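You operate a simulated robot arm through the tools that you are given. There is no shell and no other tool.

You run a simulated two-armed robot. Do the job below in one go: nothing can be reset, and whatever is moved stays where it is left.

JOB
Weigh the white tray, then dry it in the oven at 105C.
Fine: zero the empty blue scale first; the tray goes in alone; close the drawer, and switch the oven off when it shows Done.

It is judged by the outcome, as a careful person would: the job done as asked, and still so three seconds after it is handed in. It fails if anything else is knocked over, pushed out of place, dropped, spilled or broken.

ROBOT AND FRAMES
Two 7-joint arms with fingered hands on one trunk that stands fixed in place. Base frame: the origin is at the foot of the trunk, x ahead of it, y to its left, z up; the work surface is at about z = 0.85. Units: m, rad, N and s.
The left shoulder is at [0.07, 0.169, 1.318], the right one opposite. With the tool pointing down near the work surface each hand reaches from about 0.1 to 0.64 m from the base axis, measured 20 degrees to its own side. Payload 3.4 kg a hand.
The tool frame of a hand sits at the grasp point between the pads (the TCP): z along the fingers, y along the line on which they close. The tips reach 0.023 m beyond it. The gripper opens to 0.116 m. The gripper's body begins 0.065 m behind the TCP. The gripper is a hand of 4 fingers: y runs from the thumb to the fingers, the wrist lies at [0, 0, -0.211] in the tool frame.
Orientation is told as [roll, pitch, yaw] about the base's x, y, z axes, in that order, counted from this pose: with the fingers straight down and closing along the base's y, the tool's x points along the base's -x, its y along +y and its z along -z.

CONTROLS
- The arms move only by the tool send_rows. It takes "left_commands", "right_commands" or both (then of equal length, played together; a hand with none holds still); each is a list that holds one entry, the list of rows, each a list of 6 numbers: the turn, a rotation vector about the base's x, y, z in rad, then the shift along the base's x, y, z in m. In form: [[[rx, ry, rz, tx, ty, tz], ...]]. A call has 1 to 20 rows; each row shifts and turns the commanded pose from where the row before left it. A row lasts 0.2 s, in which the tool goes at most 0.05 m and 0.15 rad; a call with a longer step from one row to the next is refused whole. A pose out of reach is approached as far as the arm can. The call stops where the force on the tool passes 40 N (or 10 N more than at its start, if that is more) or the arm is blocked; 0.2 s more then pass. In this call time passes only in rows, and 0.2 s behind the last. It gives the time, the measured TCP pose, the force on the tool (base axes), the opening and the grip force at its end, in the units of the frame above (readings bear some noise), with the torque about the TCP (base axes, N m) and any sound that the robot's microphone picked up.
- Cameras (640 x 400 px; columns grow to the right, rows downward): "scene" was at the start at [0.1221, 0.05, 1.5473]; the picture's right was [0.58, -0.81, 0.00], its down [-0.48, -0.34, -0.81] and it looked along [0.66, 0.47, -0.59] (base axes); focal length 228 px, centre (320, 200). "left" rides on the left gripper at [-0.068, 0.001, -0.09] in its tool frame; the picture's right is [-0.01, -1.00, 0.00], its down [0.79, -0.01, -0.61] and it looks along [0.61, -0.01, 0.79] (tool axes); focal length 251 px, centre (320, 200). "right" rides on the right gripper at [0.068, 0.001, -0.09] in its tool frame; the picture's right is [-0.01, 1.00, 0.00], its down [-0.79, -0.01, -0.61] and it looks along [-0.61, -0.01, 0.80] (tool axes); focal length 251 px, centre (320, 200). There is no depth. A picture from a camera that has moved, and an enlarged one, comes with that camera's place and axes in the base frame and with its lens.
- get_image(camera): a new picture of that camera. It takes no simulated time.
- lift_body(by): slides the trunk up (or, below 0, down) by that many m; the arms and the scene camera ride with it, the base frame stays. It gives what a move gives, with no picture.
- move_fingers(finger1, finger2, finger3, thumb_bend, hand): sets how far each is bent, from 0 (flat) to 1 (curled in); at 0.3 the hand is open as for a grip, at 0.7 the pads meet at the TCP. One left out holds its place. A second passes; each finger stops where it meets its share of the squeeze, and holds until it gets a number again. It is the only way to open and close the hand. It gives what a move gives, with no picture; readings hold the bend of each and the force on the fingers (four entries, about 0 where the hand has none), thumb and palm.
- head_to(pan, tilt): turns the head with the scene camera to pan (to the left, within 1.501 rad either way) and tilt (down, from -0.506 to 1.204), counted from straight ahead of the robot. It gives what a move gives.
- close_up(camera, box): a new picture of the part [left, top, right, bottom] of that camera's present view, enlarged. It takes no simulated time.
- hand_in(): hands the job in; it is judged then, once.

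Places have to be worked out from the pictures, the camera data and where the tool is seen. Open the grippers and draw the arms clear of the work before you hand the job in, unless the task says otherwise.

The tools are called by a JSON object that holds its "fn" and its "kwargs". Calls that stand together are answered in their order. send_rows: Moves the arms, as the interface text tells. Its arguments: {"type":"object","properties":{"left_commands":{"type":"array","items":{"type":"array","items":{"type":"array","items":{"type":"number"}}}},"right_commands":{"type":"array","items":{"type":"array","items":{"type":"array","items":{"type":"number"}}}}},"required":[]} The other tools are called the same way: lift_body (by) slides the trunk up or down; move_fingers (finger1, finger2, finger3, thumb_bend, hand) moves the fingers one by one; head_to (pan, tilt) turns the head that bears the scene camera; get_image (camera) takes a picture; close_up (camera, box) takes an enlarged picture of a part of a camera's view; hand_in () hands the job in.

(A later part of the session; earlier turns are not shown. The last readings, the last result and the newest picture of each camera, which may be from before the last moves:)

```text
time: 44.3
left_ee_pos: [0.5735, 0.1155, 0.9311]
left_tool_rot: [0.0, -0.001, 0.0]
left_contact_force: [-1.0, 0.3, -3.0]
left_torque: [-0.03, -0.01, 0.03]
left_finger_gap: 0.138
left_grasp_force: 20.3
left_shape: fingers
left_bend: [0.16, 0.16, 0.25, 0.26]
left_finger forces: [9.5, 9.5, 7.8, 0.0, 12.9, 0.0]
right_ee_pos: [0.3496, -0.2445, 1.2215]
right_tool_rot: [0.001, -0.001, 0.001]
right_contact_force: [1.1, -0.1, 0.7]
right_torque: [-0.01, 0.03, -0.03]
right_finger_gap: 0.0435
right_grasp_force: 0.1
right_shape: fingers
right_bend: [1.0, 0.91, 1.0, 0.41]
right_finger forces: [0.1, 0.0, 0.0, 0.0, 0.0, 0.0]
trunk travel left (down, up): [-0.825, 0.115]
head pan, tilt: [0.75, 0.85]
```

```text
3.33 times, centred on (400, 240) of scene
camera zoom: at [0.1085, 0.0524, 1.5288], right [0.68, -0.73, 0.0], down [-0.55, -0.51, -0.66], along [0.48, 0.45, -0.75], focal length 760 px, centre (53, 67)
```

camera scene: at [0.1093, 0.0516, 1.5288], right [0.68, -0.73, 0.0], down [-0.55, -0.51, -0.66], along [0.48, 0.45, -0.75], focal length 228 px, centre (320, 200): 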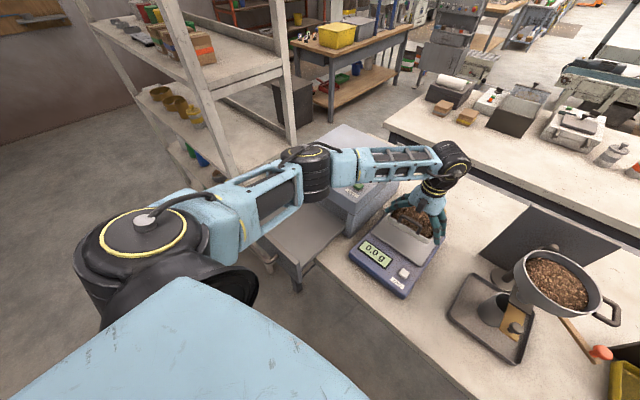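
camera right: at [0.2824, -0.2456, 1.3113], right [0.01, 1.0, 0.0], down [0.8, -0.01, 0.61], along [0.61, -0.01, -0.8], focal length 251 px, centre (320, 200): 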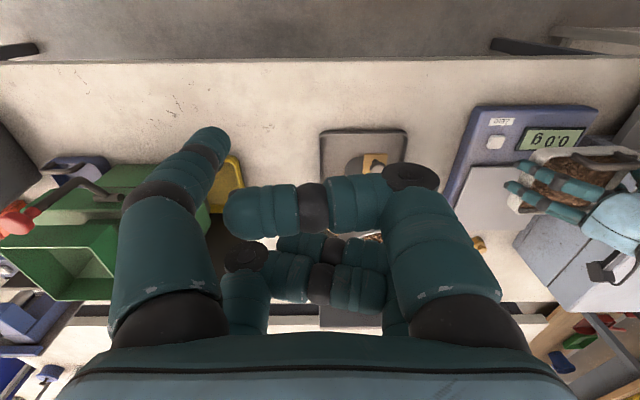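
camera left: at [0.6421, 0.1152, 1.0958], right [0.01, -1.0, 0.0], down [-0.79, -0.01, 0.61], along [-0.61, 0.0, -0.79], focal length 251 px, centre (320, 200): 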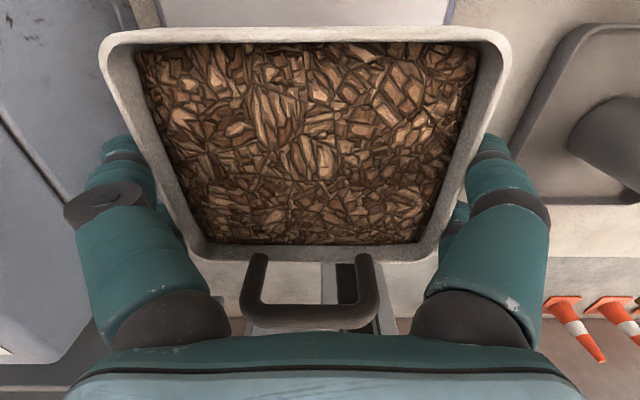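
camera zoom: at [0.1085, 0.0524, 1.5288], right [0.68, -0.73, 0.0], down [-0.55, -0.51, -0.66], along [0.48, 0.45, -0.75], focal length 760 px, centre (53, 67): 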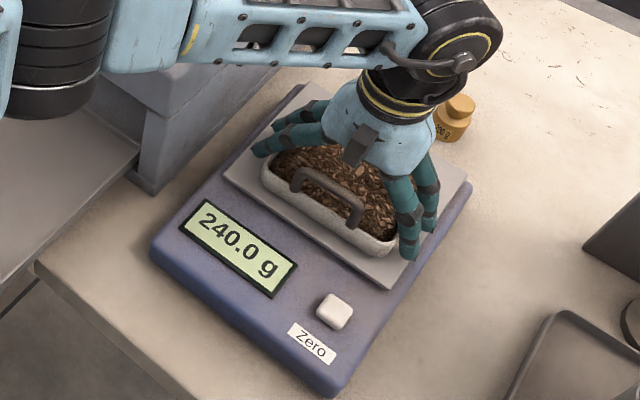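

The scale shows 240.0 g on contact. I release the tray so it stands freely on the pan for the true reading.

{"fn": "move_fingers", "kwargs": {"hand": "left", "finger1": 0.08, "finger2": 0.08, "finger3": 0.1, "thumb_bend": 0.1}}

{"fn": "close_up", "kwargs": {"camera": "scene", "box": [340, 180, 460, 300]}}

{"fn": "get_image", "kwargs": {"camera": "left"}}

```text
time: 45.3
left_ee_pos: [0.572, 0.1158, 0.9322]
left_tool_rot: [-0.001, 0.0, 0.0]
left_contact_force: [0.4, -0.1, 0.0]
left_torque: [0.02, -0.01, -0.02]
left_finger_gap: 0.1541
left_grasp_force: 0.0
left_shape: fingers
left_bend: [0.08, 0.08, 0.1, 0.1]
left_finger forces: [0.0, 0.0, 0.0, 0.1, 0.1, 0.0]
right_ee_pos: [0.3488, -0.2459, 1.2227]
right_tool_rot: [0.0, -0.001, -0.001]
right_contact_force: [-0.2, -0.3, 0.2]
right_torque: [-0.02, -0.02, 0.01]
right_finger_gap: 0.0436
right_grasp_force: 0.1
right_shape: fingers
right_bend: [1.0, 0.91, 1.0, 0.41]
right_finger forces: [0.0, 0.0, 0.0, 0.0, 0.1, 0.0]
trunk travel left (down, up): [-0.825, 0.115]
head pan, tilt: [0.75, 0.85]
```

```text
3.33 times, centred on (400, 240) of scene
camera zoom: at [0.108, 0.0523, 1.5288], right [0.68, -0.73, 0.0], down [-0.55, -0.51, -0.66], along [0.48, 0.45, -0.75], focal length 760 px, centre (53, 67)
```

zoom: 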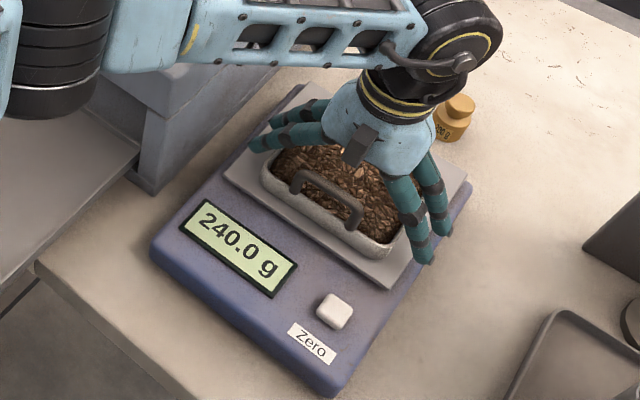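

```text
taken
camera left: at [0.6407, 0.1162, 1.0211], right [0.01, -1.0, 0.0], down [-0.79, -0.01, 0.61], along [-0.61, -0.01, -0.79], focal length 251 px, centre (320, 200)
```

left: 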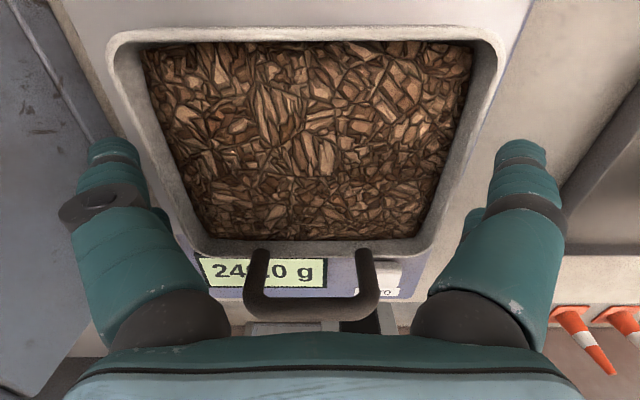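

Released and free, the tray weighs 240.0 g. I let it stand a second, center the hand on the tray (+6 mm in y, a bit lower) and confirm the reading.

{"fn": "send_rows", "kwargs": {"left_commands": [[[0, 0, 0, 0, 0, 0], [0, 0, 0, 0, 0, 0], [0, 0, 0, 0, 0, 0], [0, 0, 0, 0, 0, 0], [0, 0, 0, 0, 0, 0], [0, 0, 0, 0, 0.006, 0], [0, 0, 0, 0, 0, -0.003]]]}}

{"fn": "close_up", "kwargs": {"camera": "scene", "box": [340, 180, 460, 300]}}

{"fn": "get_image", "kwargs": {"camera": "left"}}

```text
time: 46.9
left_ee_pos: [0.5727, 0.121, 0.9272]
left_tool_rot: [-0.001, -0.001, 0.0]
left_contact_force: [0.3, 0.3, 0.3]
left_torque: [0.04, -0.02, 0.03]
left_finger_gap: 0.1542
left_grasp_force: 0.0
left_shape: fingers
left_bend: [0.08, 0.08, 0.1, 0.1]
left_finger forces: [0.1, 0.0, 0.1, 0.1, 0.1, 0.0]
right_ee_pos: [0.35, -0.2457, 1.2219]
right_tool_rot: [-0.001, -0.001, 0.0]
right_contact_force: [-0.2, -0.2, -0.7]
right_torque: [0.02, -0.02, 0.01]
right_finger_gap: 0.0435
right_grasp_force: 0.0
right_shape: fingers
right_bend: [1.0, 0.91, 1.0, 0.41]
right_finger forces: [0.1, 0.1, 0.1, 0.1, 0.0, 0.0]
trunk travel left (down, up): [-0.825, 0.115]
head pan, tilt: [0.75, 0.85]
```

```text
3.33 times, centred on (400, 240) of scene
camera zoom: at [0.1081, 0.0522, 1.5288], right [0.68, -0.73, 0.0], down [-0.55, -0.51, -0.66], along [0.48, 0.45, -0.75], focal length 760 px, centre (53, 67)
```

zoom: 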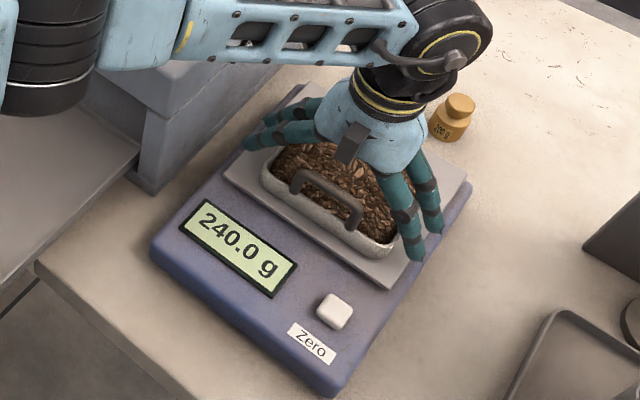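

```text
taken
camera left: at [0.641, 0.1222, 1.0184], right [0.01, -1.0, 0.0], down [-0.79, -0.01, 0.61], along [-0.61, -0.01, -0.79], focal length 251 px, centre (320, 200)
```

left: 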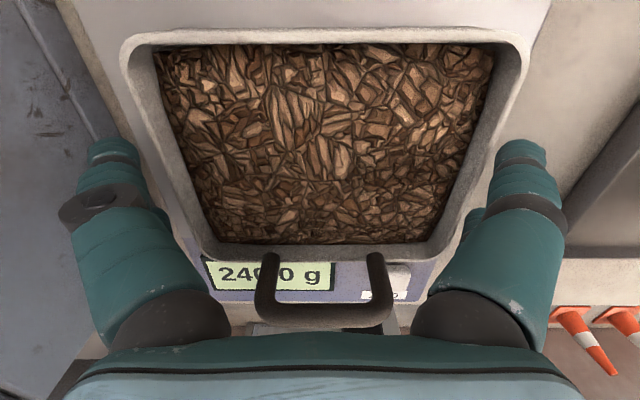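

Steady at 240.0 g and the hand is centered. I grip again, in two stages.

{"fn": "move_fingers", "kwargs": {"hand": "left", "finger1": 0.17, "finger2": 0.17, "finger3": 0.17, "thumb_bend": 0.17}}

{"fn": "move_fingers", "kwargs": {"hand": "left", "finger1": 0.35, "finger2": 0.35, "finger3": 0.35, "thumb_bend": 0.35}}

{"fn": "send_rows", "kwargs": {"left_commands": [[[0, 0, 0, 0, 0, 0.003], [0, 0, 0, 0, 0, 0.004], [0, 0, 0, 0, 0, 0.005]]]}}

{"fn": "get_image", "kwargs": {"camera": "left"}}

{"fn": "close_up", "kwargs": {"camera": "scene", "box": [340, 180, 460, 300]}}

```text
time: 47.9
left_ee_pos: [0.5732, 0.1211, 0.9272]
left_tool_rot: [0.0, 0.0, 0.0]
left_contact_force: [0.4, -1.2, 0.5]
left_torque: [-0.07, 0.04, -0.01]
left_finger_gap: 0.143
left_grasp_force: 0.9
left_shape: fingers
left_bend: [0.16, 0.16, 0.15, 0.16]
left_finger forces: [0.3, 0.1, 1.0, 0.0, 1.1, 0.0]
right_ee_pos: [0.3491, -0.2453, 1.2214]
right_tool_rot: [0.001, 0.0, 0.001]
right_contact_force: [0.2, 0.1, 0.3]
right_torque: [0.0, -0.04, 0.01]
right_finger_gap: 0.0434
right_grasp_force: 0.1
right_shape: fingers
right_bend: [1.0, 0.91, 1.0, 0.41]
right_finger forces: [0.0, 0.0, 0.0, 0.0, 0.0, 0.0]
trunk travel left (down, up): [-0.825, 0.115]
head pan, tilt: [0.75, 0.85]
```

```text
time: 48.9
left_ee_pos: [0.5721, 0.1194, 0.9291]
left_tool_rot: [0.0, -0.001, -0.001]
left_contact_force: [3.1, -2.9, 11.9]
left_torque: [-0.35, 0.01, 0.03]
left_finger_gap: 0.136
left_grasp_force: 22.6
left_shape: fingers
left_bend: [0.21, 0.22, 0.23, 0.24]
left_finger forces: [10.3, 10.0, 10.1, 0.0, 15.7, 0.1]
right_ee_pos: [0.3482, -0.2465, 1.2227]
right_tool_rot: [0.005, 0.001, 0.0]
right_contact_force: [0.4, 1.1, 0.2]
right_torque: [0.02, 0.01, -0.01]
right_finger_gap: 0.0435
right_grasp_force: 0.1
right_shape: fingers
right_bend: [1.0, 0.91, 1.0, 0.41]
right_finger forces: [0.0, 0.1, 0.1, 0.1, 0.0, 0.1]
trunk travel left (down, up): [-0.825, 0.115]
head pan, tilt: [0.75, 0.85]
```

```text
time: 49.7
left_ee_pos: [0.572, 0.1218, 0.9389]
left_tool_rot: [0.0, 0.001, 0.0]
left_contact_force: [0.3, 1.0, -2.0]
left_torque: [0.03, 0.01, -0.02]
left_finger_gap: 0.1352
left_grasp_force: 22.0
left_shape: fingers
left_bend: [0.21, 0.22, 0.23, 0.24]
left_finger forces: [11.2, 10.8, 8.7, 0.0, 13.7, 0.0]
right_ee_pos: [0.35, -0.2457, 1.2211]
right_tool_rot: [-0.001, 0.0, 0.0]
right_contact_force: [0.1, -0.2, 0.4]
right_torque: [-0.02, 0.03, -0.03]
right_finger_gap: 0.0436
right_grasp_force: 0.0
right_shape: fingers
right_bend: [1.0, 0.91, 1.0, 0.41]
right_finger forces: [0.0, 0.0, 0.0, 0.0, 0.0, 0.0]
trunk travel left (down, up): [-0.825, 0.115]
head pan, tilt: [0.75, 0.85]
```

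```text
taken
camera left: at [0.6407, 0.1221, 1.0298], right [0.01, -1.0, 0.0], down [-0.79, -0.01, 0.61], along [-0.61, -0.01, -0.79], focal length 251 px, centre (320, 200)
```

left: 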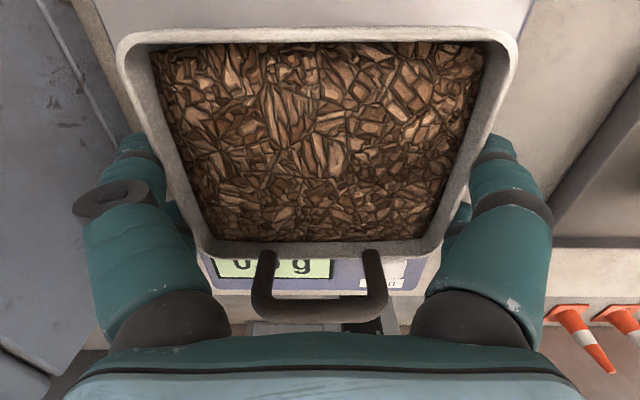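

```text
3.33 times, centred on (400, 240) of scene
camera zoom: at [0.108, 0.0521, 1.5288], right [0.68, -0.73, 0.0], down [-0.55, -0.51, -0.66], along [0.48, 0.45, -0.75], focal length 760 px, centre (53, 67)
```

zoom: 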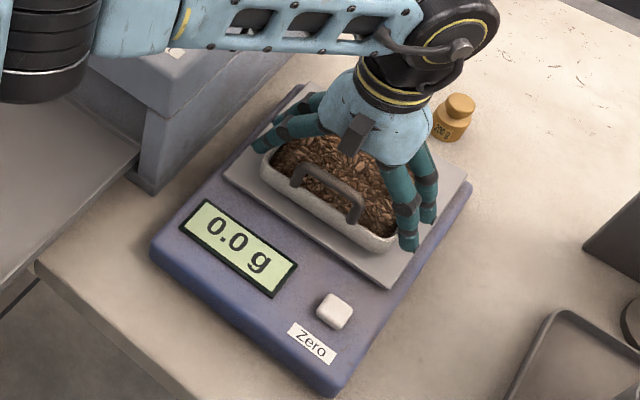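

Lifted, scale back to 0.0 g. I retrace the path: up, back to x ≈ 0.375, then across to the drawer at y ≈ 0.409.

{"fn": "send_rows", "kwargs": {"left_commands": [[[0, 0, 0, 0, 0, 0.01], [0, 0, 0, 0, 0, 0.02], [0, 0, 0, 0, 0, 0.02], [0, 0, 0, 0, 0, 0.015], [0, 0, 0, -0.012, 0, 0], [0, 0, 0, -0.025, 0, 0], [0, 0, 0, -0.025, 0, 0], [0, 0, 0, -0.025, 0, 0], [0, 0, 0, -0.025, 0, 0], [0, 0, 0, -0.025, 0, 0], [0, 0, 0, -0.025, 0, 0], [0, 0, 0, -0.02, 0, 0], [0, 0, 0, -0.015, 0, 0]]]}}

{"fn": "send_rows", "kwargs": {"left_commands": [[[0, 0, 0, 0, 0.015, 0], [0, 0, 0, 0, 0.025, 0], [0, 0, 0, 0, 0.03, 0], [0, 0, 0, 0, 0.03, 0], [0, 0, 0, 0, 0.03, 0], [0, 0, 0, 0, 0.03, 0], [0, 0, 0, 0, 0.03, 0], [0, 0, 0, 0, 0.03, 0], [0, 0, 0, 0, 0.03, 0], [0, 0, 0, 0, 0.025, 0], [0, 0, 0, 0, 0.013, 0]]]}}

{"fn": "get_image", "kwargs": {"camera": "left"}}

{"fn": "get_image", "kwargs": {"camera": "scene"}}

```text
time: 52.5
left_ee_pos: [0.3759, 0.1211, 1.0042]
left_tool_rot: [0.0, -0.001, 0.002]
left_contact_force: [0.0, 0.6, -1.9]
left_torque: [0.03, 0.0, -0.01]
left_finger_gap: 0.1348
left_grasp_force: 22.0
left_shape: fingers
left_bend: [0.21, 0.22, 0.23, 0.24]
left_finger forces: [11.1, 10.9, 8.6, 0.1, 13.6, 0.0]
right_ee_pos: [0.3489, -0.2463, 1.2223]
right_tool_rot: [-0.001, 0.001, -0.002]
right_contact_force: [0.0, 0.4, 0.0]
right_torque: [-0.02, -0.01, 0.05]
right_finger_gap: 0.0437
right_grasp_force: 0.2
right_shape: fingers
right_bend: [1.0, 0.91, 1.0, 0.41]
right_finger forces: [0.1, 0.0, 0.1, 0.0, 0.0, 0.0]
trunk travel left (down, up): [-0.825, 0.115]
head pan, tilt: [0.75, 0.85]
```

```text
time: 54.9
left_ee_pos: [0.3763, 0.411, 1.0056]
left_tool_rot: [0.002, 0.001, 0.001]
left_contact_force: [0.1, -0.4, -2.5]
left_torque: [-0.02, 0.05, -0.01]
left_finger_gap: 0.1344
left_grasp_force: 21.4
left_shape: fingers
left_bend: [0.21, 0.22, 0.23, 0.24]
left_finger forces: [10.4, 10.7, 8.3, 0.0, 13.0, 0.0]
right_ee_pos: [0.3492, -0.2442, 1.2218]
right_tool_rot: [-0.001, -0.001, 0.0]
right_contact_force: [-0.7, 0.0, -0.1]
right_torque: [0.01, -0.01, 0.0]
right_finger_gap: 0.0433
right_grasp_force: 0.1
right_shape: fingers
right_bend: [1.0, 0.91, 1.0, 0.41]
right_finger forces: [0.0, 0.1, 0.0, 0.1, 0.0, 0.0]
trunk travel left (down, up): [-0.825, 0.115]
head pan, tilt: [0.75, 0.85]
```

```text
taken
camera left: at [0.4442, 0.4112, 1.0955], right [0.01, -1.0, 0.0], down [-0.8, -0.01, 0.61], along [-0.61, -0.01, -0.8], focal length 251 px, centre (320, 200)
```

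left: 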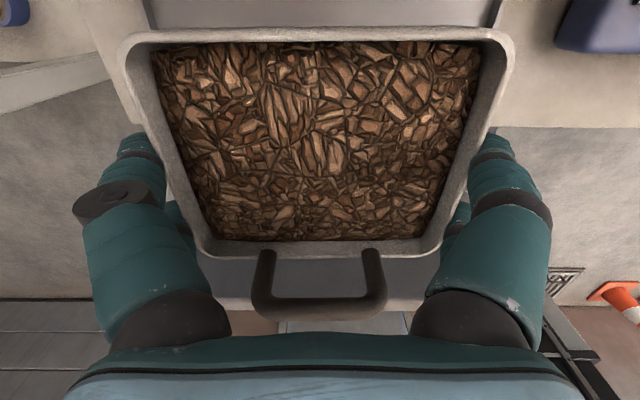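

```text
taken
camera scene: at [0.1083, 0.053, 1.5288], right [0.68, -0.73, 0.0], down [-0.55, -0.51, -0.66], along [0.48, 0.45, -0.75], focal length 228 px, centre (320, 200)
```

scene: 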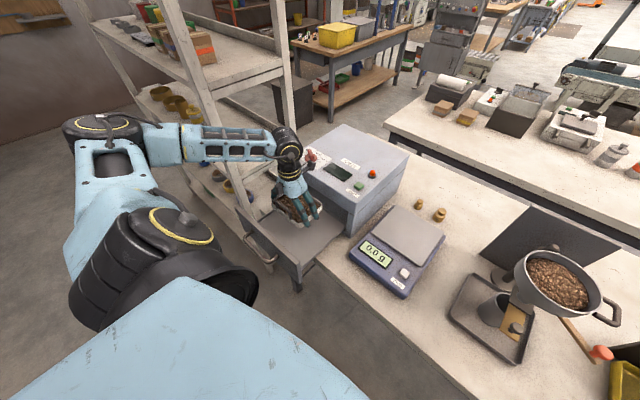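

Tray is above the drawer. I lower quickly to z ≈ 0.92, then softly.

{"fn": "send_rows", "kwargs": {"left_commands": [[[0, 0, 0, 0, 0, -0.015], [0, 0, 0, 0, 0, -0.025], [0, 0, 0, 0, 0, -0.025], [0, 0, 0, 0, 0, -0.015], [0, 0, 0, 0, 0, -0.006]]]}}

{"fn": "send_rows", "kwargs": {"left_commands": [[[0, 0, 0, 0, 0, -0.003], [0, 0, 0, 0, 0, -0.003], [0, 0, 0, 0, 0, -0.003]]]}}

{"fn": "close_up", "kwargs": {"camera": "scene", "box": [250, 170, 330, 250]}}

```text
time: 56.1
left_ee_pos: [0.3771, 0.4101, 0.9175]
left_tool_rot: [0.0, 0.0, 0.001]
left_contact_force: [-0.5, -1.5, -1.4]
left_torque: [0.01, -0.01, 0.0]
left_finger_gap: 0.1343
left_grasp_force: 20.8
left_shape: fingers
left_bend: [0.21, 0.22, 0.23, 0.24]
left_finger forces: [10.4, 10.6, 8.2, 0.1, 13.1, 0.0]
right_ee_pos: [0.3479, -0.2455, 1.2226]
right_tool_rot: [0.002, 0.0, -0.002]
right_contact_force: [1.0, 0.1, 0.2]
right_torque: [0.02, -0.02, 0.02]
right_finger_gap: 0.0432
right_grasp_force: 0.1
right_shape: fingers
right_bend: [1.0, 0.91, 1.0, 0.41]
right_finger forces: [0.0, 0.0, 0.0, 0.0, 0.0, 0.0]
trunk travel left (down, up): [-0.825, 0.115]
head pan, tilt: [0.75, 0.85]
```

```text
time: 56.9
left_ee_pos: [0.3762, 0.4096, 0.91]
left_tool_rot: [-0.001, -0.002, -0.002]
left_contact_force: [0.8, 1.2, 4.4]
left_torque: [-0.43, -0.06, 0.09]
left_finger_gap: 0.1348
left_grasp_force: 22.6
left_shape: fingers
left_bend: [0.21, 0.22, 0.23, 0.24]
left_finger forces: [11.1, 10.8, 9.2, 0.0, 14.1, 0.0]
right_ee_pos: [0.3481, -0.2447, 1.2222]
right_tool_rot: [0.0, 0.001, -0.001]
right_contact_force: [-0.2, 0.1, -0.6]
right_torque: [-0.02, 0.01, 0.01]
right_finger_gap: 0.0434
right_grasp_force: 0.1
right_shape: fingers
right_bend: [1.0, 0.91, 1.0, 0.41]
right_finger forces: [0.0, 0.0, 0.0, 0.0, 0.0, 0.0]
trunk travel left (down, up): [-0.825, 0.115]
head pan, tilt: [0.75, 0.85]
```

```text
5.00 times, centred on (290, 210) of scene
camera zoom: at [0.107, 0.0518, 1.5291], right [0.68, -0.73, 0.0], down [-0.55, -0.51, -0.66], along [0.48, 0.45, -0.75], focal length 1141 px, centre (470, 150)
```

zoom: 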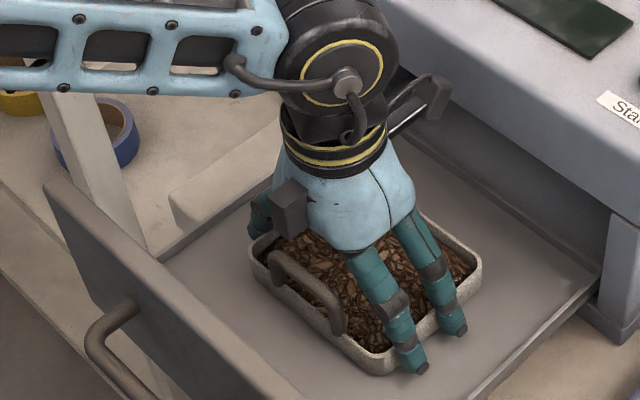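

Contact with the drawer floor (+4.4 N). I release the tray.

{"fn": "move_fingers", "kwargs": {"hand": "left", "finger1": 0.08, "finger2": 0.08, "finger3": 0.08, "thumb_bend": 0.08}}

{"fn": "get_image", "kwargs": {"camera": "left"}}

{"fn": "close_up", "kwargs": {"camera": "scene", "box": [250, 170, 330, 250]}}

```text
time: 57.9
left_ee_pos: [0.3755, 0.409, 0.9103]
left_tool_rot: [-0.001, -0.001, 0.0]
left_contact_force: [0.1, -0.1, 0.2]
left_torque: [-0.02, 0.0, -0.03]
left_finger_gap: 0.1557
left_grasp_force: 0.1
left_shape: fingers
left_bend: [0.08, 0.08, 0.08, 0.08]
left_finger forces: [0.1, 0.1, 0.0, 0.0, 0.0, 0.0]
right_ee_pos: [0.3493, -0.2444, 1.2221]
right_tool_rot: [0.0, 0.0, 0.0]
right_contact_force: [-0.2, 0.6, 0.1]
right_torque: [0.01, 0.03, 0.0]
right_finger_gap: 0.0437
right_grasp_force: 0.0
right_shape: fingers
right_bend: [1.0, 0.91, 1.0, 0.41]
right_finger forces: [0.0, 0.0, 0.0, 0.0, 0.0, 0.0]
trunk travel left (down, up): [-0.825, 0.115]
head pan, tilt: [0.75, 0.85]
```

```text
taken
camera left: at [0.4439, 0.4103, 1.0], right [0.01, -1.0, 0.0], down [-0.79, -0.01, 0.61], along [-0.61, -0.01, -0.79], focal length 251 px, centre (320, 200)
```

left: 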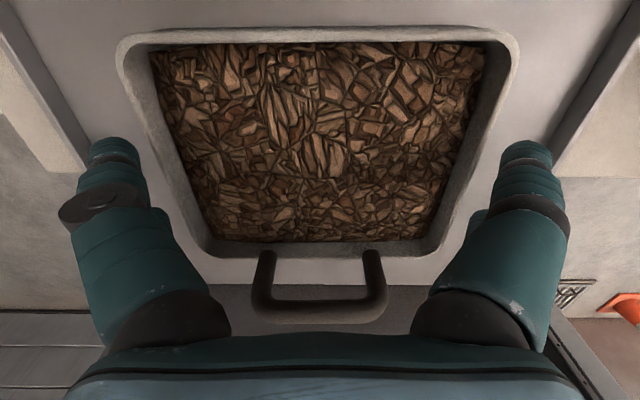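

```text
5.00 times, centred on (290, 210) of scene
camera zoom: at [0.108, 0.0525, 1.5288], right [0.68, -0.73, 0.0], down [-0.55, -0.51, -0.66], along [0.48, 0.45, -0.75], focal length 1141 px, centre (470, 150)
```

zoom: 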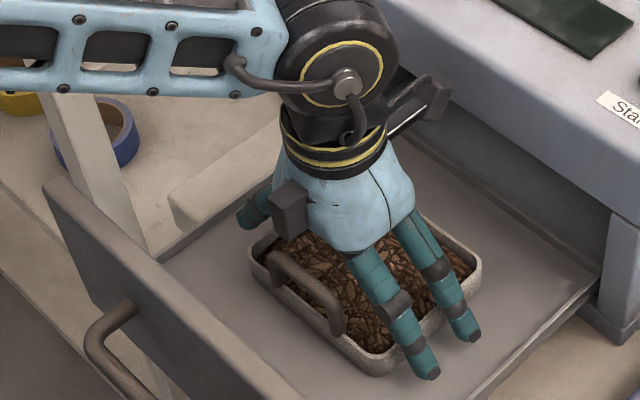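

The tray sits alone in the drawer where it was. I raise the hand straight up and bring it behind the drawer's front panel to push it closed by its handle bar (x ≈ 0.205, z ≈ 0.925).

{"fn": "send_rows", "kwargs": {"left_commands": [[[0, 0, 0, 0, 0, 0.01], [0, 0, 0, 0, 0, 0.03], [0, 0, 0, 0, 0, 0.045], [0, 0, 0, 0, 0, 0.045], [0, 0, 0, 0, 0, 0.045], [0, 0, 0, 0, 0, 0.03], [0, 0, 0, -0.04, 0, 0], [0, 0, 0, -0.04, 0, 0], [0, 0, 0, -0.04, 0, 0], [0, 0, 0, -0.04, 0, 0], [0, 0, 0, -0.04, 0, 0], [0, 0, 0, -0.035, 0.003, 0]]]}}

{"fn": "move_fingers", "kwargs": {"hand": "left", "finger1": 0.7, "finger2": 0.7, "finger3": 0.7, "thumb_bend": 0.7}}

{"fn": "get_image", "kwargs": {"camera": "left"}}

{"fn": "get_image", "kwargs": {"camera": "scene"}}

```text
time: 60.5
left_ee_pos: [0.1597, 0.4521, 1.1147]
left_tool_rot: [-0.003, -0.001, 0.0]
left_contact_force: [-1.1, -0.5, 0.0]
left_torque: [-0.02, -0.03, -0.02]
left_finger_gap: 0.1558
left_grasp_force: 0.1
left_shape: fingers
left_bend: [0.08, 0.08, 0.08, 0.08]
left_finger forces: [0.0, 0.1, 0.0, 0.0, 0.0, 0.0]
left hand out of reach, approached as far as the arm can: row 10, 11, 12
right_ee_pos: [0.3466, -0.2428, 1.2218]
right_tool_rot: [-0.003, -0.002, 0.001]
right_contact_force: [-0.7, 0.4, -0.7]
right_torque: [0.01, -0.04, -0.03]
right_finger_gap: 0.0436
right_grasp_force: 0.1
right_shape: fingers
right_bend: [1.0, 0.91, 1.0, 0.41]
right_finger forces: [0.1, 0.0, 0.0, 0.1, 0.0, 0.0]
trunk travel left (down, up): [-0.825, 0.115]
head pan, tilt: [0.75, 0.85]
```

```text
time: 61.5
left_ee_pos: [0.1643, 0.4508, 1.1153]
left_tool_rot: [-0.001, 0.002, 0.0]
left_contact_force: [-0.8, 0.4, -0.4]
left_torque: [0.01, -0.01, 0.03]
left_finger_gap: 0.0016
left_grasp_force: 0.0
left_shape: fingers
left_bend: [0.7, 0.7, 0.7, 0.7]
left_finger forces: [0.0, 0.0, 0.0, 0.1, 0.0, 0.0]
right_ee_pos: [0.3496, -0.2465, 1.2223]
right_tool_rot: [0.0, 0.001, 0.001]
right_contact_force: [-0.6, 0.2, 0.1]
right_torque: [-0.02, 0.0, 0.0]
right_finger_gap: 0.0435
right_grasp_force: 0.0
right_shape: fingers
right_bend: [1.0, 0.91, 1.0, 0.41]
right_finger forces: [0.0, 0.0, 0.0, 0.0, 0.0, 0.1]
trunk travel left (down, up): [-0.825, 0.115]
head pan, tilt: [0.75, 0.85]
```

```text
taken
camera left: at [0.2326, 0.4519, 1.2063], right [0.01, -1.0, 0.0], down [-0.79, -0.01, 0.61], along [-0.61, -0.01, -0.79], focal length 251 px, centre (320, 200)
```

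left: 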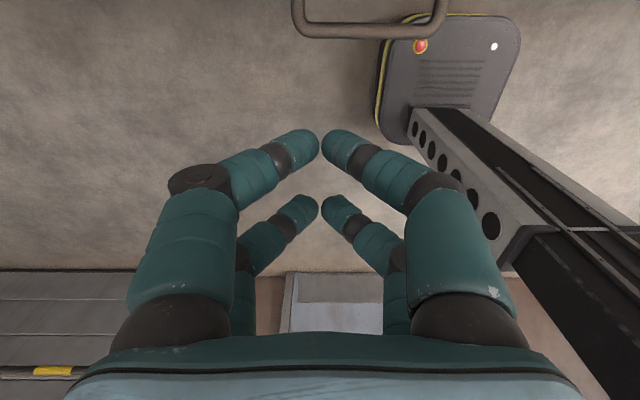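

```text
taken
camera scene: at [0.1086, 0.0519, 1.5288], right [0.68, -0.73, 0.0], down [-0.55, -0.51, -0.66], along [0.48, 0.45, -0.75], focal length 228 px, centre (320, 200)
```

scene: 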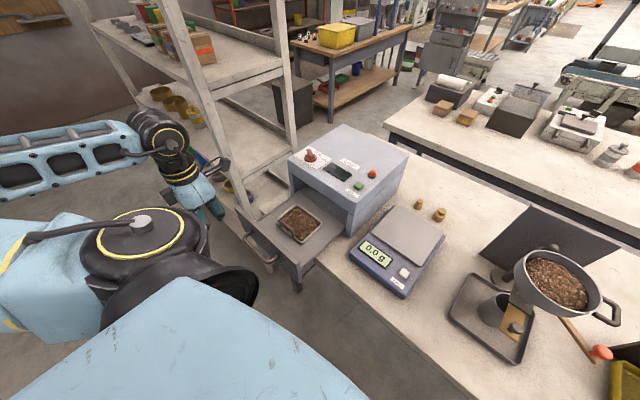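

The arm is at its inner limit here; lower down it can get closer. I go down in steps, watching x stays behind the handle bar (front of fingers must be < 0.205).

{"fn": "send_rows", "kwargs": {"left_commands": [[[0, 0, 0, 0, 0, -0.03], [0, 0, 0, 0, 0, -0.03], [0, 0, 0, 0, 0, -0.03], [0, 0, 0, 0, 0, -0.02]]]}}

{"fn": "get_image", "kwargs": {"camera": "left"}}

{"fn": "close_up", "kwargs": {"camera": "scene", "box": [180, 170, 320, 290]}}

```text
time: 62.5
left_ee_pos: [0.1647, 0.4521, 1.0052]
left_tool_rot: [0.001, 0.0, 0.0]
left_contact_force: [-0.2, 0.8, 0.0]
left_torque: [-0.01, 0.0, 0.02]
left_finger_gap: 0.0016
left_grasp_force: 0.0
left_shape: fingers
left_bend: [0.7, 0.7, 0.7, 0.7]
left_finger forces: [0.0, 0.1, 0.0, 0.0, 0.0, 0.1]
right_ee_pos: [0.3491, -0.2441, 1.2235]
right_tool_rot: [0.0, 0.002, 0.001]
right_contact_force: [0.9, 0.9, -0.8]
right_torque: [0.01, -0.02, 0.01]
right_finger_gap: 0.0433
right_grasp_force: 0.0
right_shape: fingers
right_bend: [1.0, 0.91, 1.0, 0.41]
right_finger forces: [0.0, 0.0, 0.0, 0.1, 0.0, 0.0]
trunk travel left (down, up): [-0.825, 0.115]
head pan, tilt: [0.75, 0.85]
```

```text
taken
camera left: at [0.2328, 0.452, 1.0961], right [0.01, -1.0, 0.0], down [-0.79, -0.01, 0.61], along [-0.61, -0.01, -0.79], focal length 251 px, centre (320, 200)
```

left: 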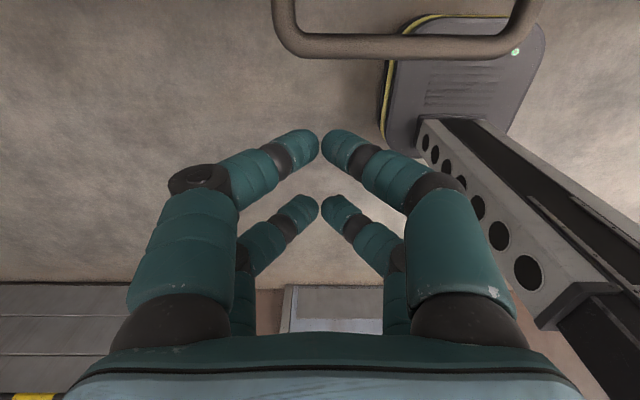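

```text
3.33 times, centred on (250, 230) of scene
camera zoom: at [0.1087, 0.0531, 1.5288], right [0.68, -0.73, 0.0], down [-0.55, -0.51, -0.66], along [0.48, 0.45, -0.75], focal length 760 px, centre (553, 100)
```

zoom: 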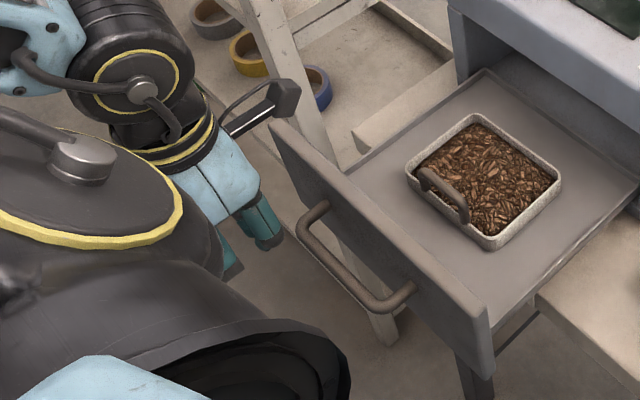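

The bar is ~1.4 cm ahead of the fingers. I lower on, easing toward -y for a more central push.

{"fn": "send_rows", "kwargs": {"left_commands": [[[0, 0, 0, -0.003, 0, -0.02], [0, 0, 0, 0, -0.01, -0.02], [0, 0, 0, 0, -0.01, -0.02], [0, 0, 0, 0, -0.01, -0.012]]]}}

{"fn": "get_image", "kwargs": {"camera": "left"}}

{"fn": "close_up", "kwargs": {"camera": "scene", "box": [180, 170, 320, 290]}}

```text
time: 63.5
left_ee_pos: [0.1619, 0.4209, 0.9343]
left_tool_rot: [0.001, -0.001, 0.0]
left_contact_force: [-0.4, 0.2, -1.4]
left_torque: [0.04, 0.0, -0.03]
left_finger_gap: 0.0014
left_grasp_force: 0.1
left_shape: fingers
left_bend: [0.7, 0.7, 0.7, 0.7]
left_finger forces: [0.0, 0.1, 0.1, 0.1, 0.1, 0.1]
right_ee_pos: [0.3493, -0.2453, 1.2222]
right_tool_rot: [0.001, 0.001, 0.001]
right_contact_force: [-0.6, -0.4, -1.1]
right_torque: [0.04, -0.01, 0.04]
right_finger_gap: 0.0436
right_grasp_force: 0.1
right_shape: fingers
right_bend: [1.0, 0.91, 1.0, 0.41]
right_finger forces: [0.1, 0.0, 0.0, 0.0, 0.1, 0.0]
trunk travel left (down, up): [-0.825, 0.115]
head pan, tilt: [0.75, 0.85]
```

```text
taken
camera left: at [0.2299, 0.4215, 1.0249], right [0.01, -1.0, 0.0], down [-0.79, -0.01, 0.61], along [-0.61, -0.01, -0.79], focal length 251 px, centre (320, 200)
```

left: 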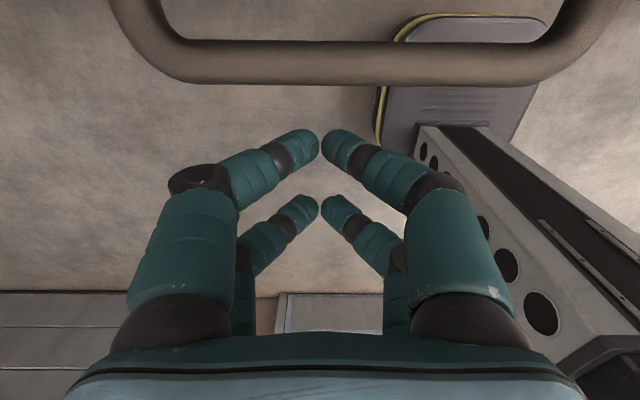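

```text
3.33 times, centred on (250, 230) of scene
camera zoom: at [0.1083, 0.0526, 1.5288], right [0.68, -0.73, 0.0], down [-0.55, -0.51, -0.66], along [0.48, 0.45, -0.75], focal length 760 px, centre (553, 100)
```

zoom: 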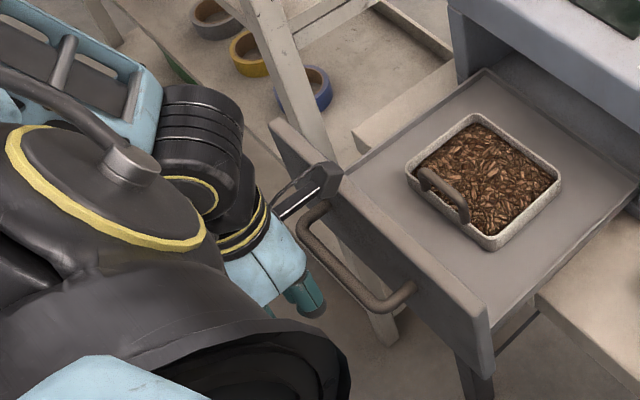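

The fingers face the middle of the bar, and the wrist camera is above the panel's top edge. I push gently forward and check that the drawer follows.

{"fn": "send_rows", "kwargs": {"left_commands": [[[0, 0, 0, 0.006, -0.003, 0], [0, 0, 0, 0.006, -0.003, 0], [0, 0, 0, 0.006, 0, 0], [0, 0, 0, 0.006, 0, 0], [0, 0, 0, 0.006, 0, 0]]]}}

{"fn": "get_image", "kwargs": {"camera": "left"}}

{"fn": "close_up", "kwargs": {"camera": "scene", "box": [180, 150, 340, 290]}}

```text
time: 64.7
left_ee_pos: [0.1912, 0.4141, 0.9344]
left_tool_rot: [0.001, 0.001, 0.0]
left_contact_force: [-1.2, -1.2, 0.7]
left_torque: [0.01, 0.01, -0.02]
left_finger_gap: 0.0016
left_grasp_force: 0.5
left_shape: fingers
left_bend: [0.7, 0.7, 0.7, 0.7]
left_finger forces: [0.6, 0.0, 0.0, 0.0, 0.5, 0.0]
right_ee_pos: [0.3483, -0.2469, 1.2224]
right_tool_rot: [-0.002, 0.001, -0.002]
right_contact_force: [0.3, -0.2, 1.1]
right_torque: [0.0, 0.0, 0.0]
right_finger_gap: 0.0437
right_grasp_force: 0.2
right_shape: fingers
right_bend: [1.0, 0.91, 1.0, 0.41]
right_finger forces: [0.0, 0.1, 0.0, 0.0, 0.0, 0.0]
trunk travel left (down, up): [-0.825, 0.115]
head pan, tilt: [0.75, 0.85]
```

```text
taken
camera left: at [0.2595, 0.4158, 1.025], right [0.01, -1.0, 0.0], down [-0.79, -0.01, 0.61], along [-0.61, -0.01, -0.79], focal length 251 px, centre (320, 200)
```

left: 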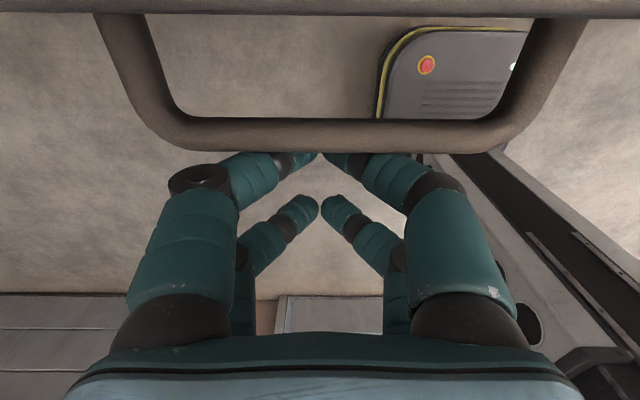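

```text
2.86 times, centred on (260, 220) of scene
camera zoom: at [0.1079, 0.0525, 1.5288], right [0.68, -0.73, 0.0], down [-0.55, -0.51, -0.66], along [0.48, 0.45, -0.75], focal length 652 px, centre (491, 143)
```

zoom: 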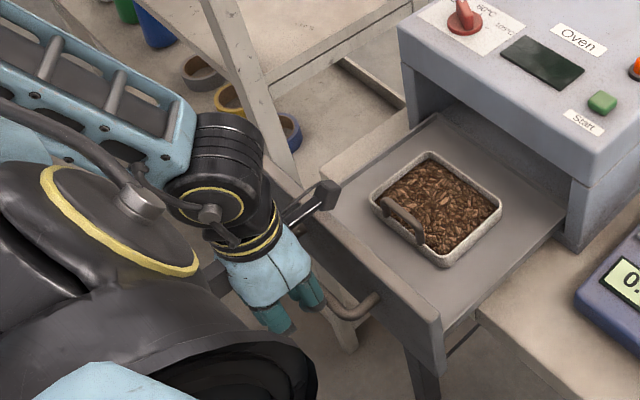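

Light contact on the bar (about 1 N) and the camera is clear above the panel. I push on by about 10 cm.

{"fn": "send_rows", "kwargs": {"left_commands": [[[0, 0, 0, 0.006, 0, 0], [0, 0, 0, 0.008, 0, 0], [0, 0, 0, 0.01, 0, 0], [0, 0, 0, 0.012, 0, 0], [0, 0, 0, 0.012, 0, 0], [0, 0, 0, 0.012, 0, 0], [0, 0, 0, 0.012, 0, 0], [0, 0, 0, 0.012, 0, 0], [0, 0, 0, 0.01, 0, 0], [0, 0, 0, 0.006, 0, 0]]]}}

{"fn": "get_image", "kwargs": {"camera": "left"}}

{"fn": "close_up", "kwargs": {"camera": "scene", "box": [200, 130, 360, 280]}}

```text
time: 66.9
left_ee_pos: [0.2913, 0.4158, 0.9349]
left_tool_rot: [0.0, 0.001, -0.002]
left_contact_force: [-0.4, 0.5, 0.7]
left_torque: [0.02, -0.01, 0.01]
left_finger_gap: 0.0015
left_grasp_force: 0.5
left_shape: fingers
left_bend: [0.7, 0.7, 0.7, 0.7]
left_finger forces: [0.6, 0.1, 0.0, 0.0, 0.6, 0.0]
right_ee_pos: [0.35, -0.2452, 1.2228]
right_tool_rot: [0.0, 0.001, 0.001]
right_contact_force: [-0.9, -0.5, -0.8]
right_torque: [0.01, -0.01, 0.01]
right_finger_gap: 0.0435
right_grasp_force: 0.2
right_shape: fingers
right_bend: [1.0, 0.91, 1.0, 0.41]
right_finger forces: [0.1, 0.0, 0.0, 0.0, 0.1, 0.0]
trunk travel left (down, up): [-0.825, 0.115]
head pan, tilt: [0.75, 0.85]
```

```text
taken
camera left: at [0.3592, 0.4158, 1.025], right [0.01, -1.0, 0.0], down [-0.79, -0.01, 0.61], along [-0.61, -0.01, -0.79], focal length 251 px, centre (320, 200)
```

left: 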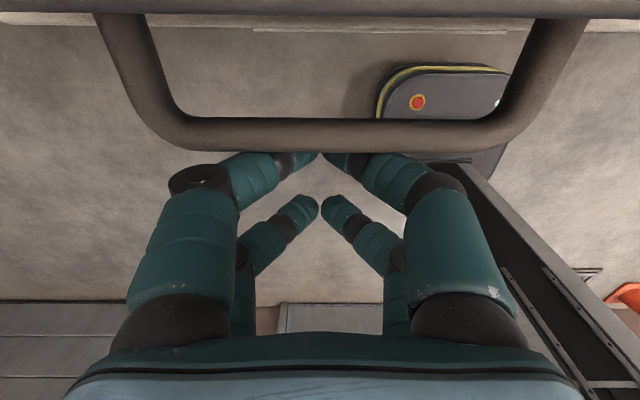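

```text
2.67 times, centred on (280, 205) of scene
camera zoom: at [0.1077, 0.0525, 1.5289], right [0.68, -0.73, 0.0], down [-0.55, -0.51, -0.66], along [0.48, 0.45, -0.75], focal length 608 px, centre (427, 187)
```

zoom: 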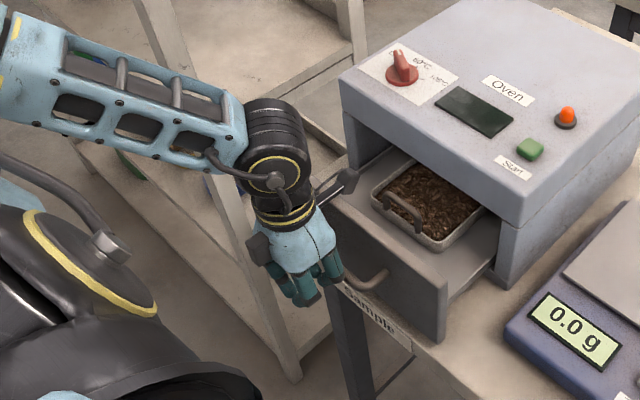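

The drawer slides easily and the tray stays put. I push another ~7 cm, keeping the wrist camera short of the oven's front (x ≈ 0.48).

{"fn": "send_rows", "kwargs": {"left_commands": [[[0, 0, 0, 0.006, -0.002, 0], [0, 0, 0, 0.01, -0.002, 0], [0, 0, 0, 0.012, -0.002, 0], [0, 0, 0, 0.012, 0, 0], [0, 0, 0, 0.012, 0, 0], [0, 0, 0, 0.01, 0, 0], [0, 0, 0, 0.006, 0, 0]]]}}

{"fn": "get_image", "kwargs": {"camera": "left"}}

{"fn": "close_up", "kwargs": {"camera": "scene", "box": [200, 130, 360, 280]}}

```text
time: 68.5
left_ee_pos: [0.3594, 0.4092, 0.9347]
left_tool_rot: [0.001, 0.001, 0.001]
left_contact_force: [-1.2, 0.5, 0.5]
left_torque: [-0.02, -0.03, 0.0]
left_finger_gap: 0.0011
left_grasp_force: 0.7
left_shape: fingers
left_bend: [0.7, 0.7, 0.7, 0.7]
left_finger forces: [0.6, 0.0, 0.0, 0.1, 0.6, 0.0]
right_ee_pos: [0.3499, -0.2448, 1.222]
right_tool_rot: [0.0, 0.0, 0.0]
right_contact_force: [-0.1, 0.0, -0.6]
right_torque: [0.01, 0.03, -0.01]
right_finger_gap: 0.0433
right_grasp_force: 0.1
right_shape: fingers
right_bend: [1.0, 0.91, 1.0, 0.41]
right_finger forces: [0.0, 0.0, 0.0, 0.0, 0.0, 0.0]
trunk travel left (down, up): [-0.825, 0.115]
head pan, tilt: [0.75, 0.85]
```

```text
taken
camera left: at [0.4275, 0.4099, 1.0251], right [0.01, -1.0, 0.0], down [-0.79, -0.01, 0.61], along [-0.61, 0.0, -0.8], focal length 251 px, centre (320, 200)
```

left: 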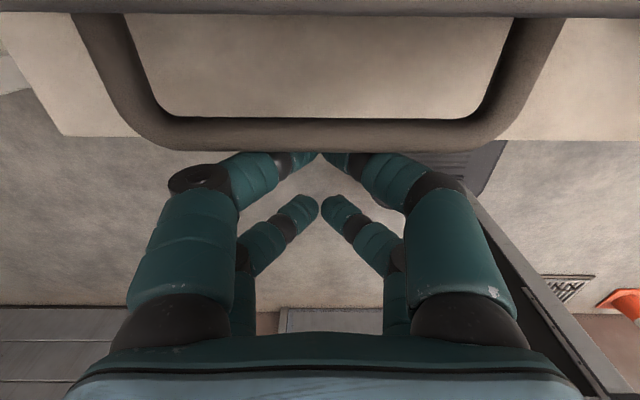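

```text
2.67 times, centred on (280, 205) of scene
camera zoom: at [0.1078, 0.0525, 1.5289], right [0.68, -0.73, 0.0], down [-0.55, -0.51, -0.66], along [0.48, 0.45, -0.75], focal length 608 px, centre (427, 187)
```

zoom: 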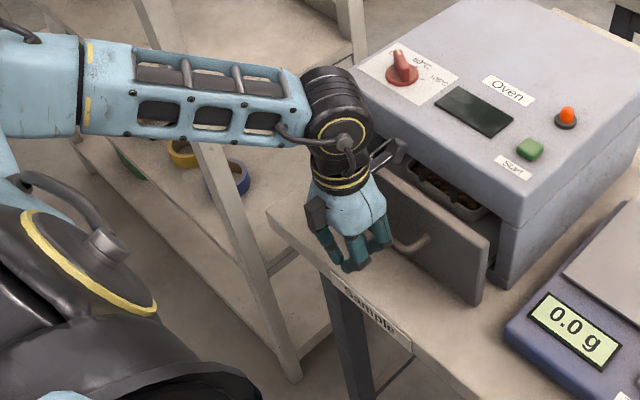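

About 4–5 cm remain. I back off 3 cm, tilt the hand 45° so the fingertips lead and the camera stays behind, then finish the push.

{"fn": "send_rows", "kwargs": {"left_commands": [[[0, 0, 0, -0.02, 0, 0], [0, 0, 0, -0.02, 0, 0], [0, -0.131, 0, 0, 0, 0], [0, -0.131, 0, 0, 0, 0], [0, -0.131, 0, 0, 0, 0], [0, -0.131, 0, 0, 0, 0], [0, -0.131, 0, 0, 0, 0], [0, -0.131, 0, 0, 0, 0]]]}}

{"fn": "get_image", "kwargs": {"camera": "left"}}

{"fn": "close_up", "kwargs": {"camera": "scene", "box": [200, 130, 360, 280]}}

```text
time: 70.3
left_ee_pos: [0.3042, 0.4444, 0.9478]
left_tool_rot: [0.066, -0.692, -0.026]
left_contact_force: [-0.1, 0.4, -0.3]
left_torque: [-0.03, -0.04, -0.01]
left_finger_gap: 0.0013
left_grasp_force: 0.1
left_shape: fingers
left_bend: [0.7, 0.7, 0.7, 0.7]
left_finger forces: [0.1, 0.0, 0.0, 0.0, 0.0, 0.0]
left hand out of reach, approached as far as the arm can: row 6, 7, 8
right_ee_pos: [0.3461, -0.2452, 1.2237]
right_tool_rot: [0.001, -0.001, 0.001]
right_contact_force: [-1.2, -0.5, -0.3]
right_torque: [-0.01, -0.06, 0.0]
right_finger_gap: 0.0435
right_grasp_force: 0.0
right_shape: fingers
right_bend: [1.0, 0.91, 1.0, 0.41]
right_finger forces: [0.1, 0.0, 0.0, 0.0, 0.0, 0.0]
trunk travel left (down, up): [-0.825, 0.115]
head pan, tilt: [0.75, 0.85]
```

```text
taken
camera left: at [0.2998, 0.4383, 1.062], right [0.02, -1.0, -0.04], down [-1.0, -0.02, -0.04], along [0.04, 0.04, -1.0], focal length 251 px, centre (320, 200)
```

left: 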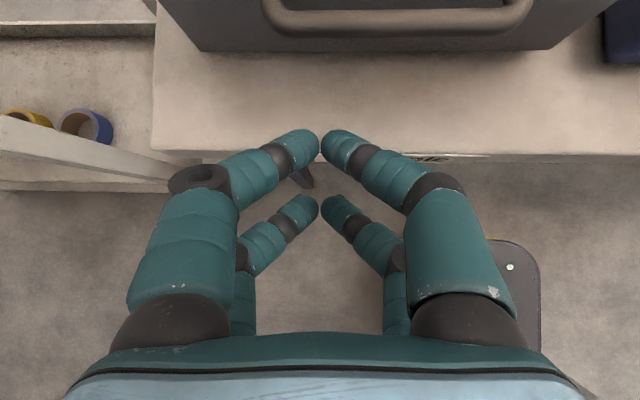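

```text
2.67 times, centred on (280, 205) of scene
camera zoom: at [0.1045, 0.0523, 1.5291], right [0.68, -0.73, 0.0], down [-0.55, -0.51, -0.66], along [0.48, 0.45, -0.75], focal length 608 px, centre (427, 187)
```

zoom: 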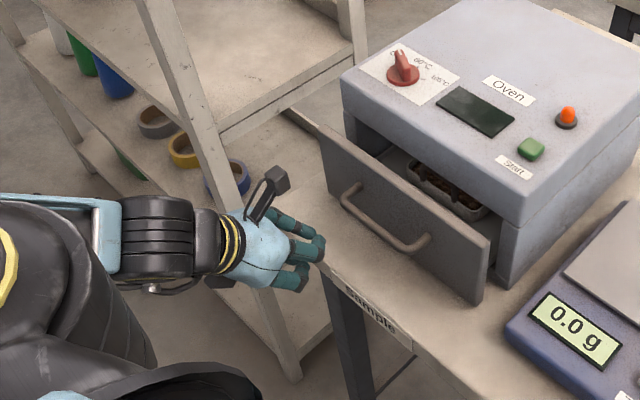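

Tilted to ~40°, fingertips leading. I line up with the bar (z ≈ 0.927, y ≈ 0.41) and push forward until the drawer seats.

{"fn": "send_rows", "kwargs": {"left_commands": [[[0, 0, 0, 0.006, -0.01, -0.007], [0, 0, 0, 0.006, -0.012, -0.007], [0, 0, 0, 0.006, -0.012, -0.007], [0, 0, 0, 0.01, 0, 0], [0, 0, 0, 0.01, 0, 0], [0, 0, 0, 0.01, 0, 0]]]}}

{"fn": "get_image", "kwargs": {"camera": "left"}}

{"fn": "close_up", "kwargs": {"camera": "scene", "box": [200, 130, 360, 280]}}

```text
time: 71.7
left_ee_pos: [0.354, 0.4189, 0.9402]
left_tool_rot: [0.058, -0.685, -0.022]
left_contact_force: [0.1, -0.4, -0.3]
left_torque: [0.02, -0.01, 0.01]
left_finger_gap: 0.001
left_grasp_force: 0.7
left_shape: fingers
left_bend: [0.7, 0.7, 0.7, 0.7]
left_finger forces: [0.7, 0.0, 0.0, 0.0, 0.3, 0.1]
left hand out of reach, approached as far as the arm can: row 3
right_ee_pos: [0.3504, -0.2454, 1.2217]
right_tool_rot: [-0.001, -0.001, -0.001]
right_contact_force: [0.6, 0.0, -0.2]
right_torque: [0.0, 0.03, -0.02]
right_finger_gap: 0.0431
right_grasp_force: 0.1
right_shape: fingers
right_bend: [1.0, 0.91, 1.0, 0.41]
right_finger forces: [0.1, 0.1, 0.0, 0.0, 0.0, 0.1]
trunk travel left (down, up): [-0.825, 0.115]
head pan, tilt: [0.75, 0.85]
```

```text
taken
camera left: at [0.3501, 0.4137, 1.0533], right [0.02, -1.0, -0.04], down [-1.0, -0.02, -0.03], along [0.03, 0.04, -1.0], focal length 251 px, centre (320, 200)
```

left: 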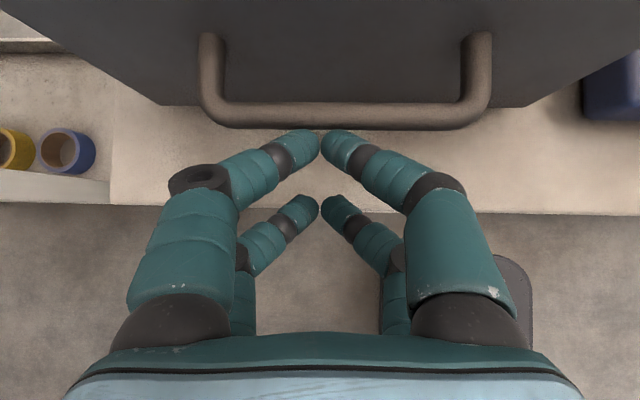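

```text
2.67 times, centred on (280, 205) of scene
camera zoom: at [0.1085, 0.0525, 1.5288], right [0.68, -0.73, 0.0], down [-0.55, -0.51, -0.66], along [0.48, 0.45, -0.75], focal length 608 px, centre (427, 187)
```

zoom: 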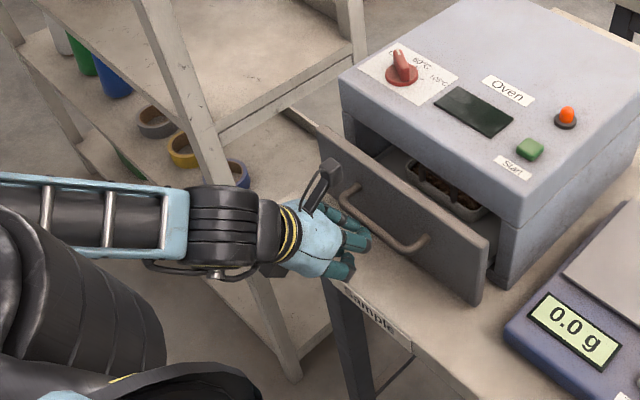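

The fingertips touch the bar. I push forward until resistance tells me the drawer is closed.

{"fn": "send_rows", "kwargs": {"left_commands": [[[0, 0, 0, 0.006, 0, 0], [0, 0, 0, 0.008, 0, 0], [0, 0, 0, 0.008, 0, 0], [0, 0, 0, 0.008, 0, 0], [0, 0, 0, 0.006, 0, 0]]]}}

{"fn": "get_image", "kwargs": {"camera": "left"}}

{"fn": "close_up", "kwargs": {"camera": "scene", "box": [200, 130, 360, 280]}}

```text
time: 72.9
left_ee_pos: [0.3878, 0.4198, 0.9414]
left_tool_rot: [0.059, -0.688, -0.021]
left_contact_force: [-5.0, -0.4, -3.4]
left_torque: [-0.05, 0.17, -0.01]
left_finger_gap: 0.0004
left_grasp_force: 3.4
left_shape: fingers
left_bend: [0.7, 0.7, 0.7, 0.7]
left_finger forces: [5.8, 0.1, 0.0, 0.1, 0.9, 0.0]
left hand out of reach, approached as far as the arm can: row 3
right_ee_pos: [0.3475, -0.2457, 1.2223]
right_tool_rot: [-0.001, -0.002, 0.001]
right_contact_force: [0.2, -0.3, 0.4]
right_torque: [0.0, 0.03, 0.01]
right_finger_gap: 0.0436
right_grasp_force: 0.0
right_shape: fingers
right_bend: [1.0, 0.91, 1.0, 0.41]
right_finger forces: [0.0, 0.0, 0.0, 0.0, 0.0, 0.0]
trunk travel left (down, up): [-0.825, 0.115]
head pan, tilt: [0.75, 0.85]
```

```text
taken
camera left: at [0.3839, 0.415, 1.055], right [0.02, -1.0, -0.04], down [-1.0, -0.02, -0.04], along [0.04, 0.04, -1.0], focal length 251 px, centre (320, 200)
```

left: 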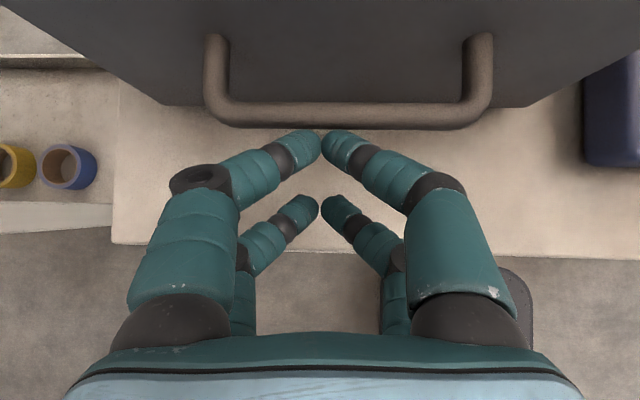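

```text
2.67 times, centred on (280, 205) of scene
camera zoom: at [0.1062, 0.0531, 1.5289], right [0.68, -0.73, 0.0], down [-0.55, -0.51, -0.66], along [0.48, 0.45, -0.75], focal length 608 px, centre (427, 187)
```

zoom: 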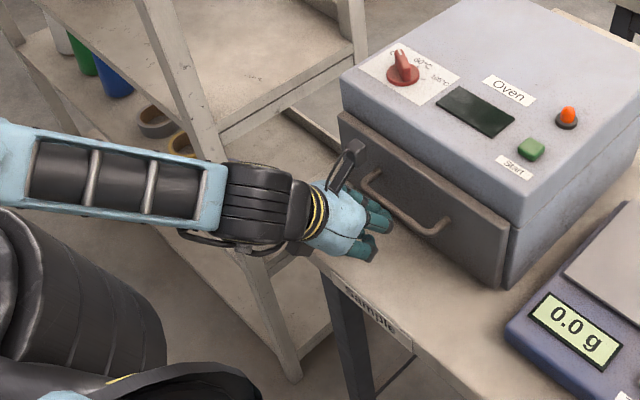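

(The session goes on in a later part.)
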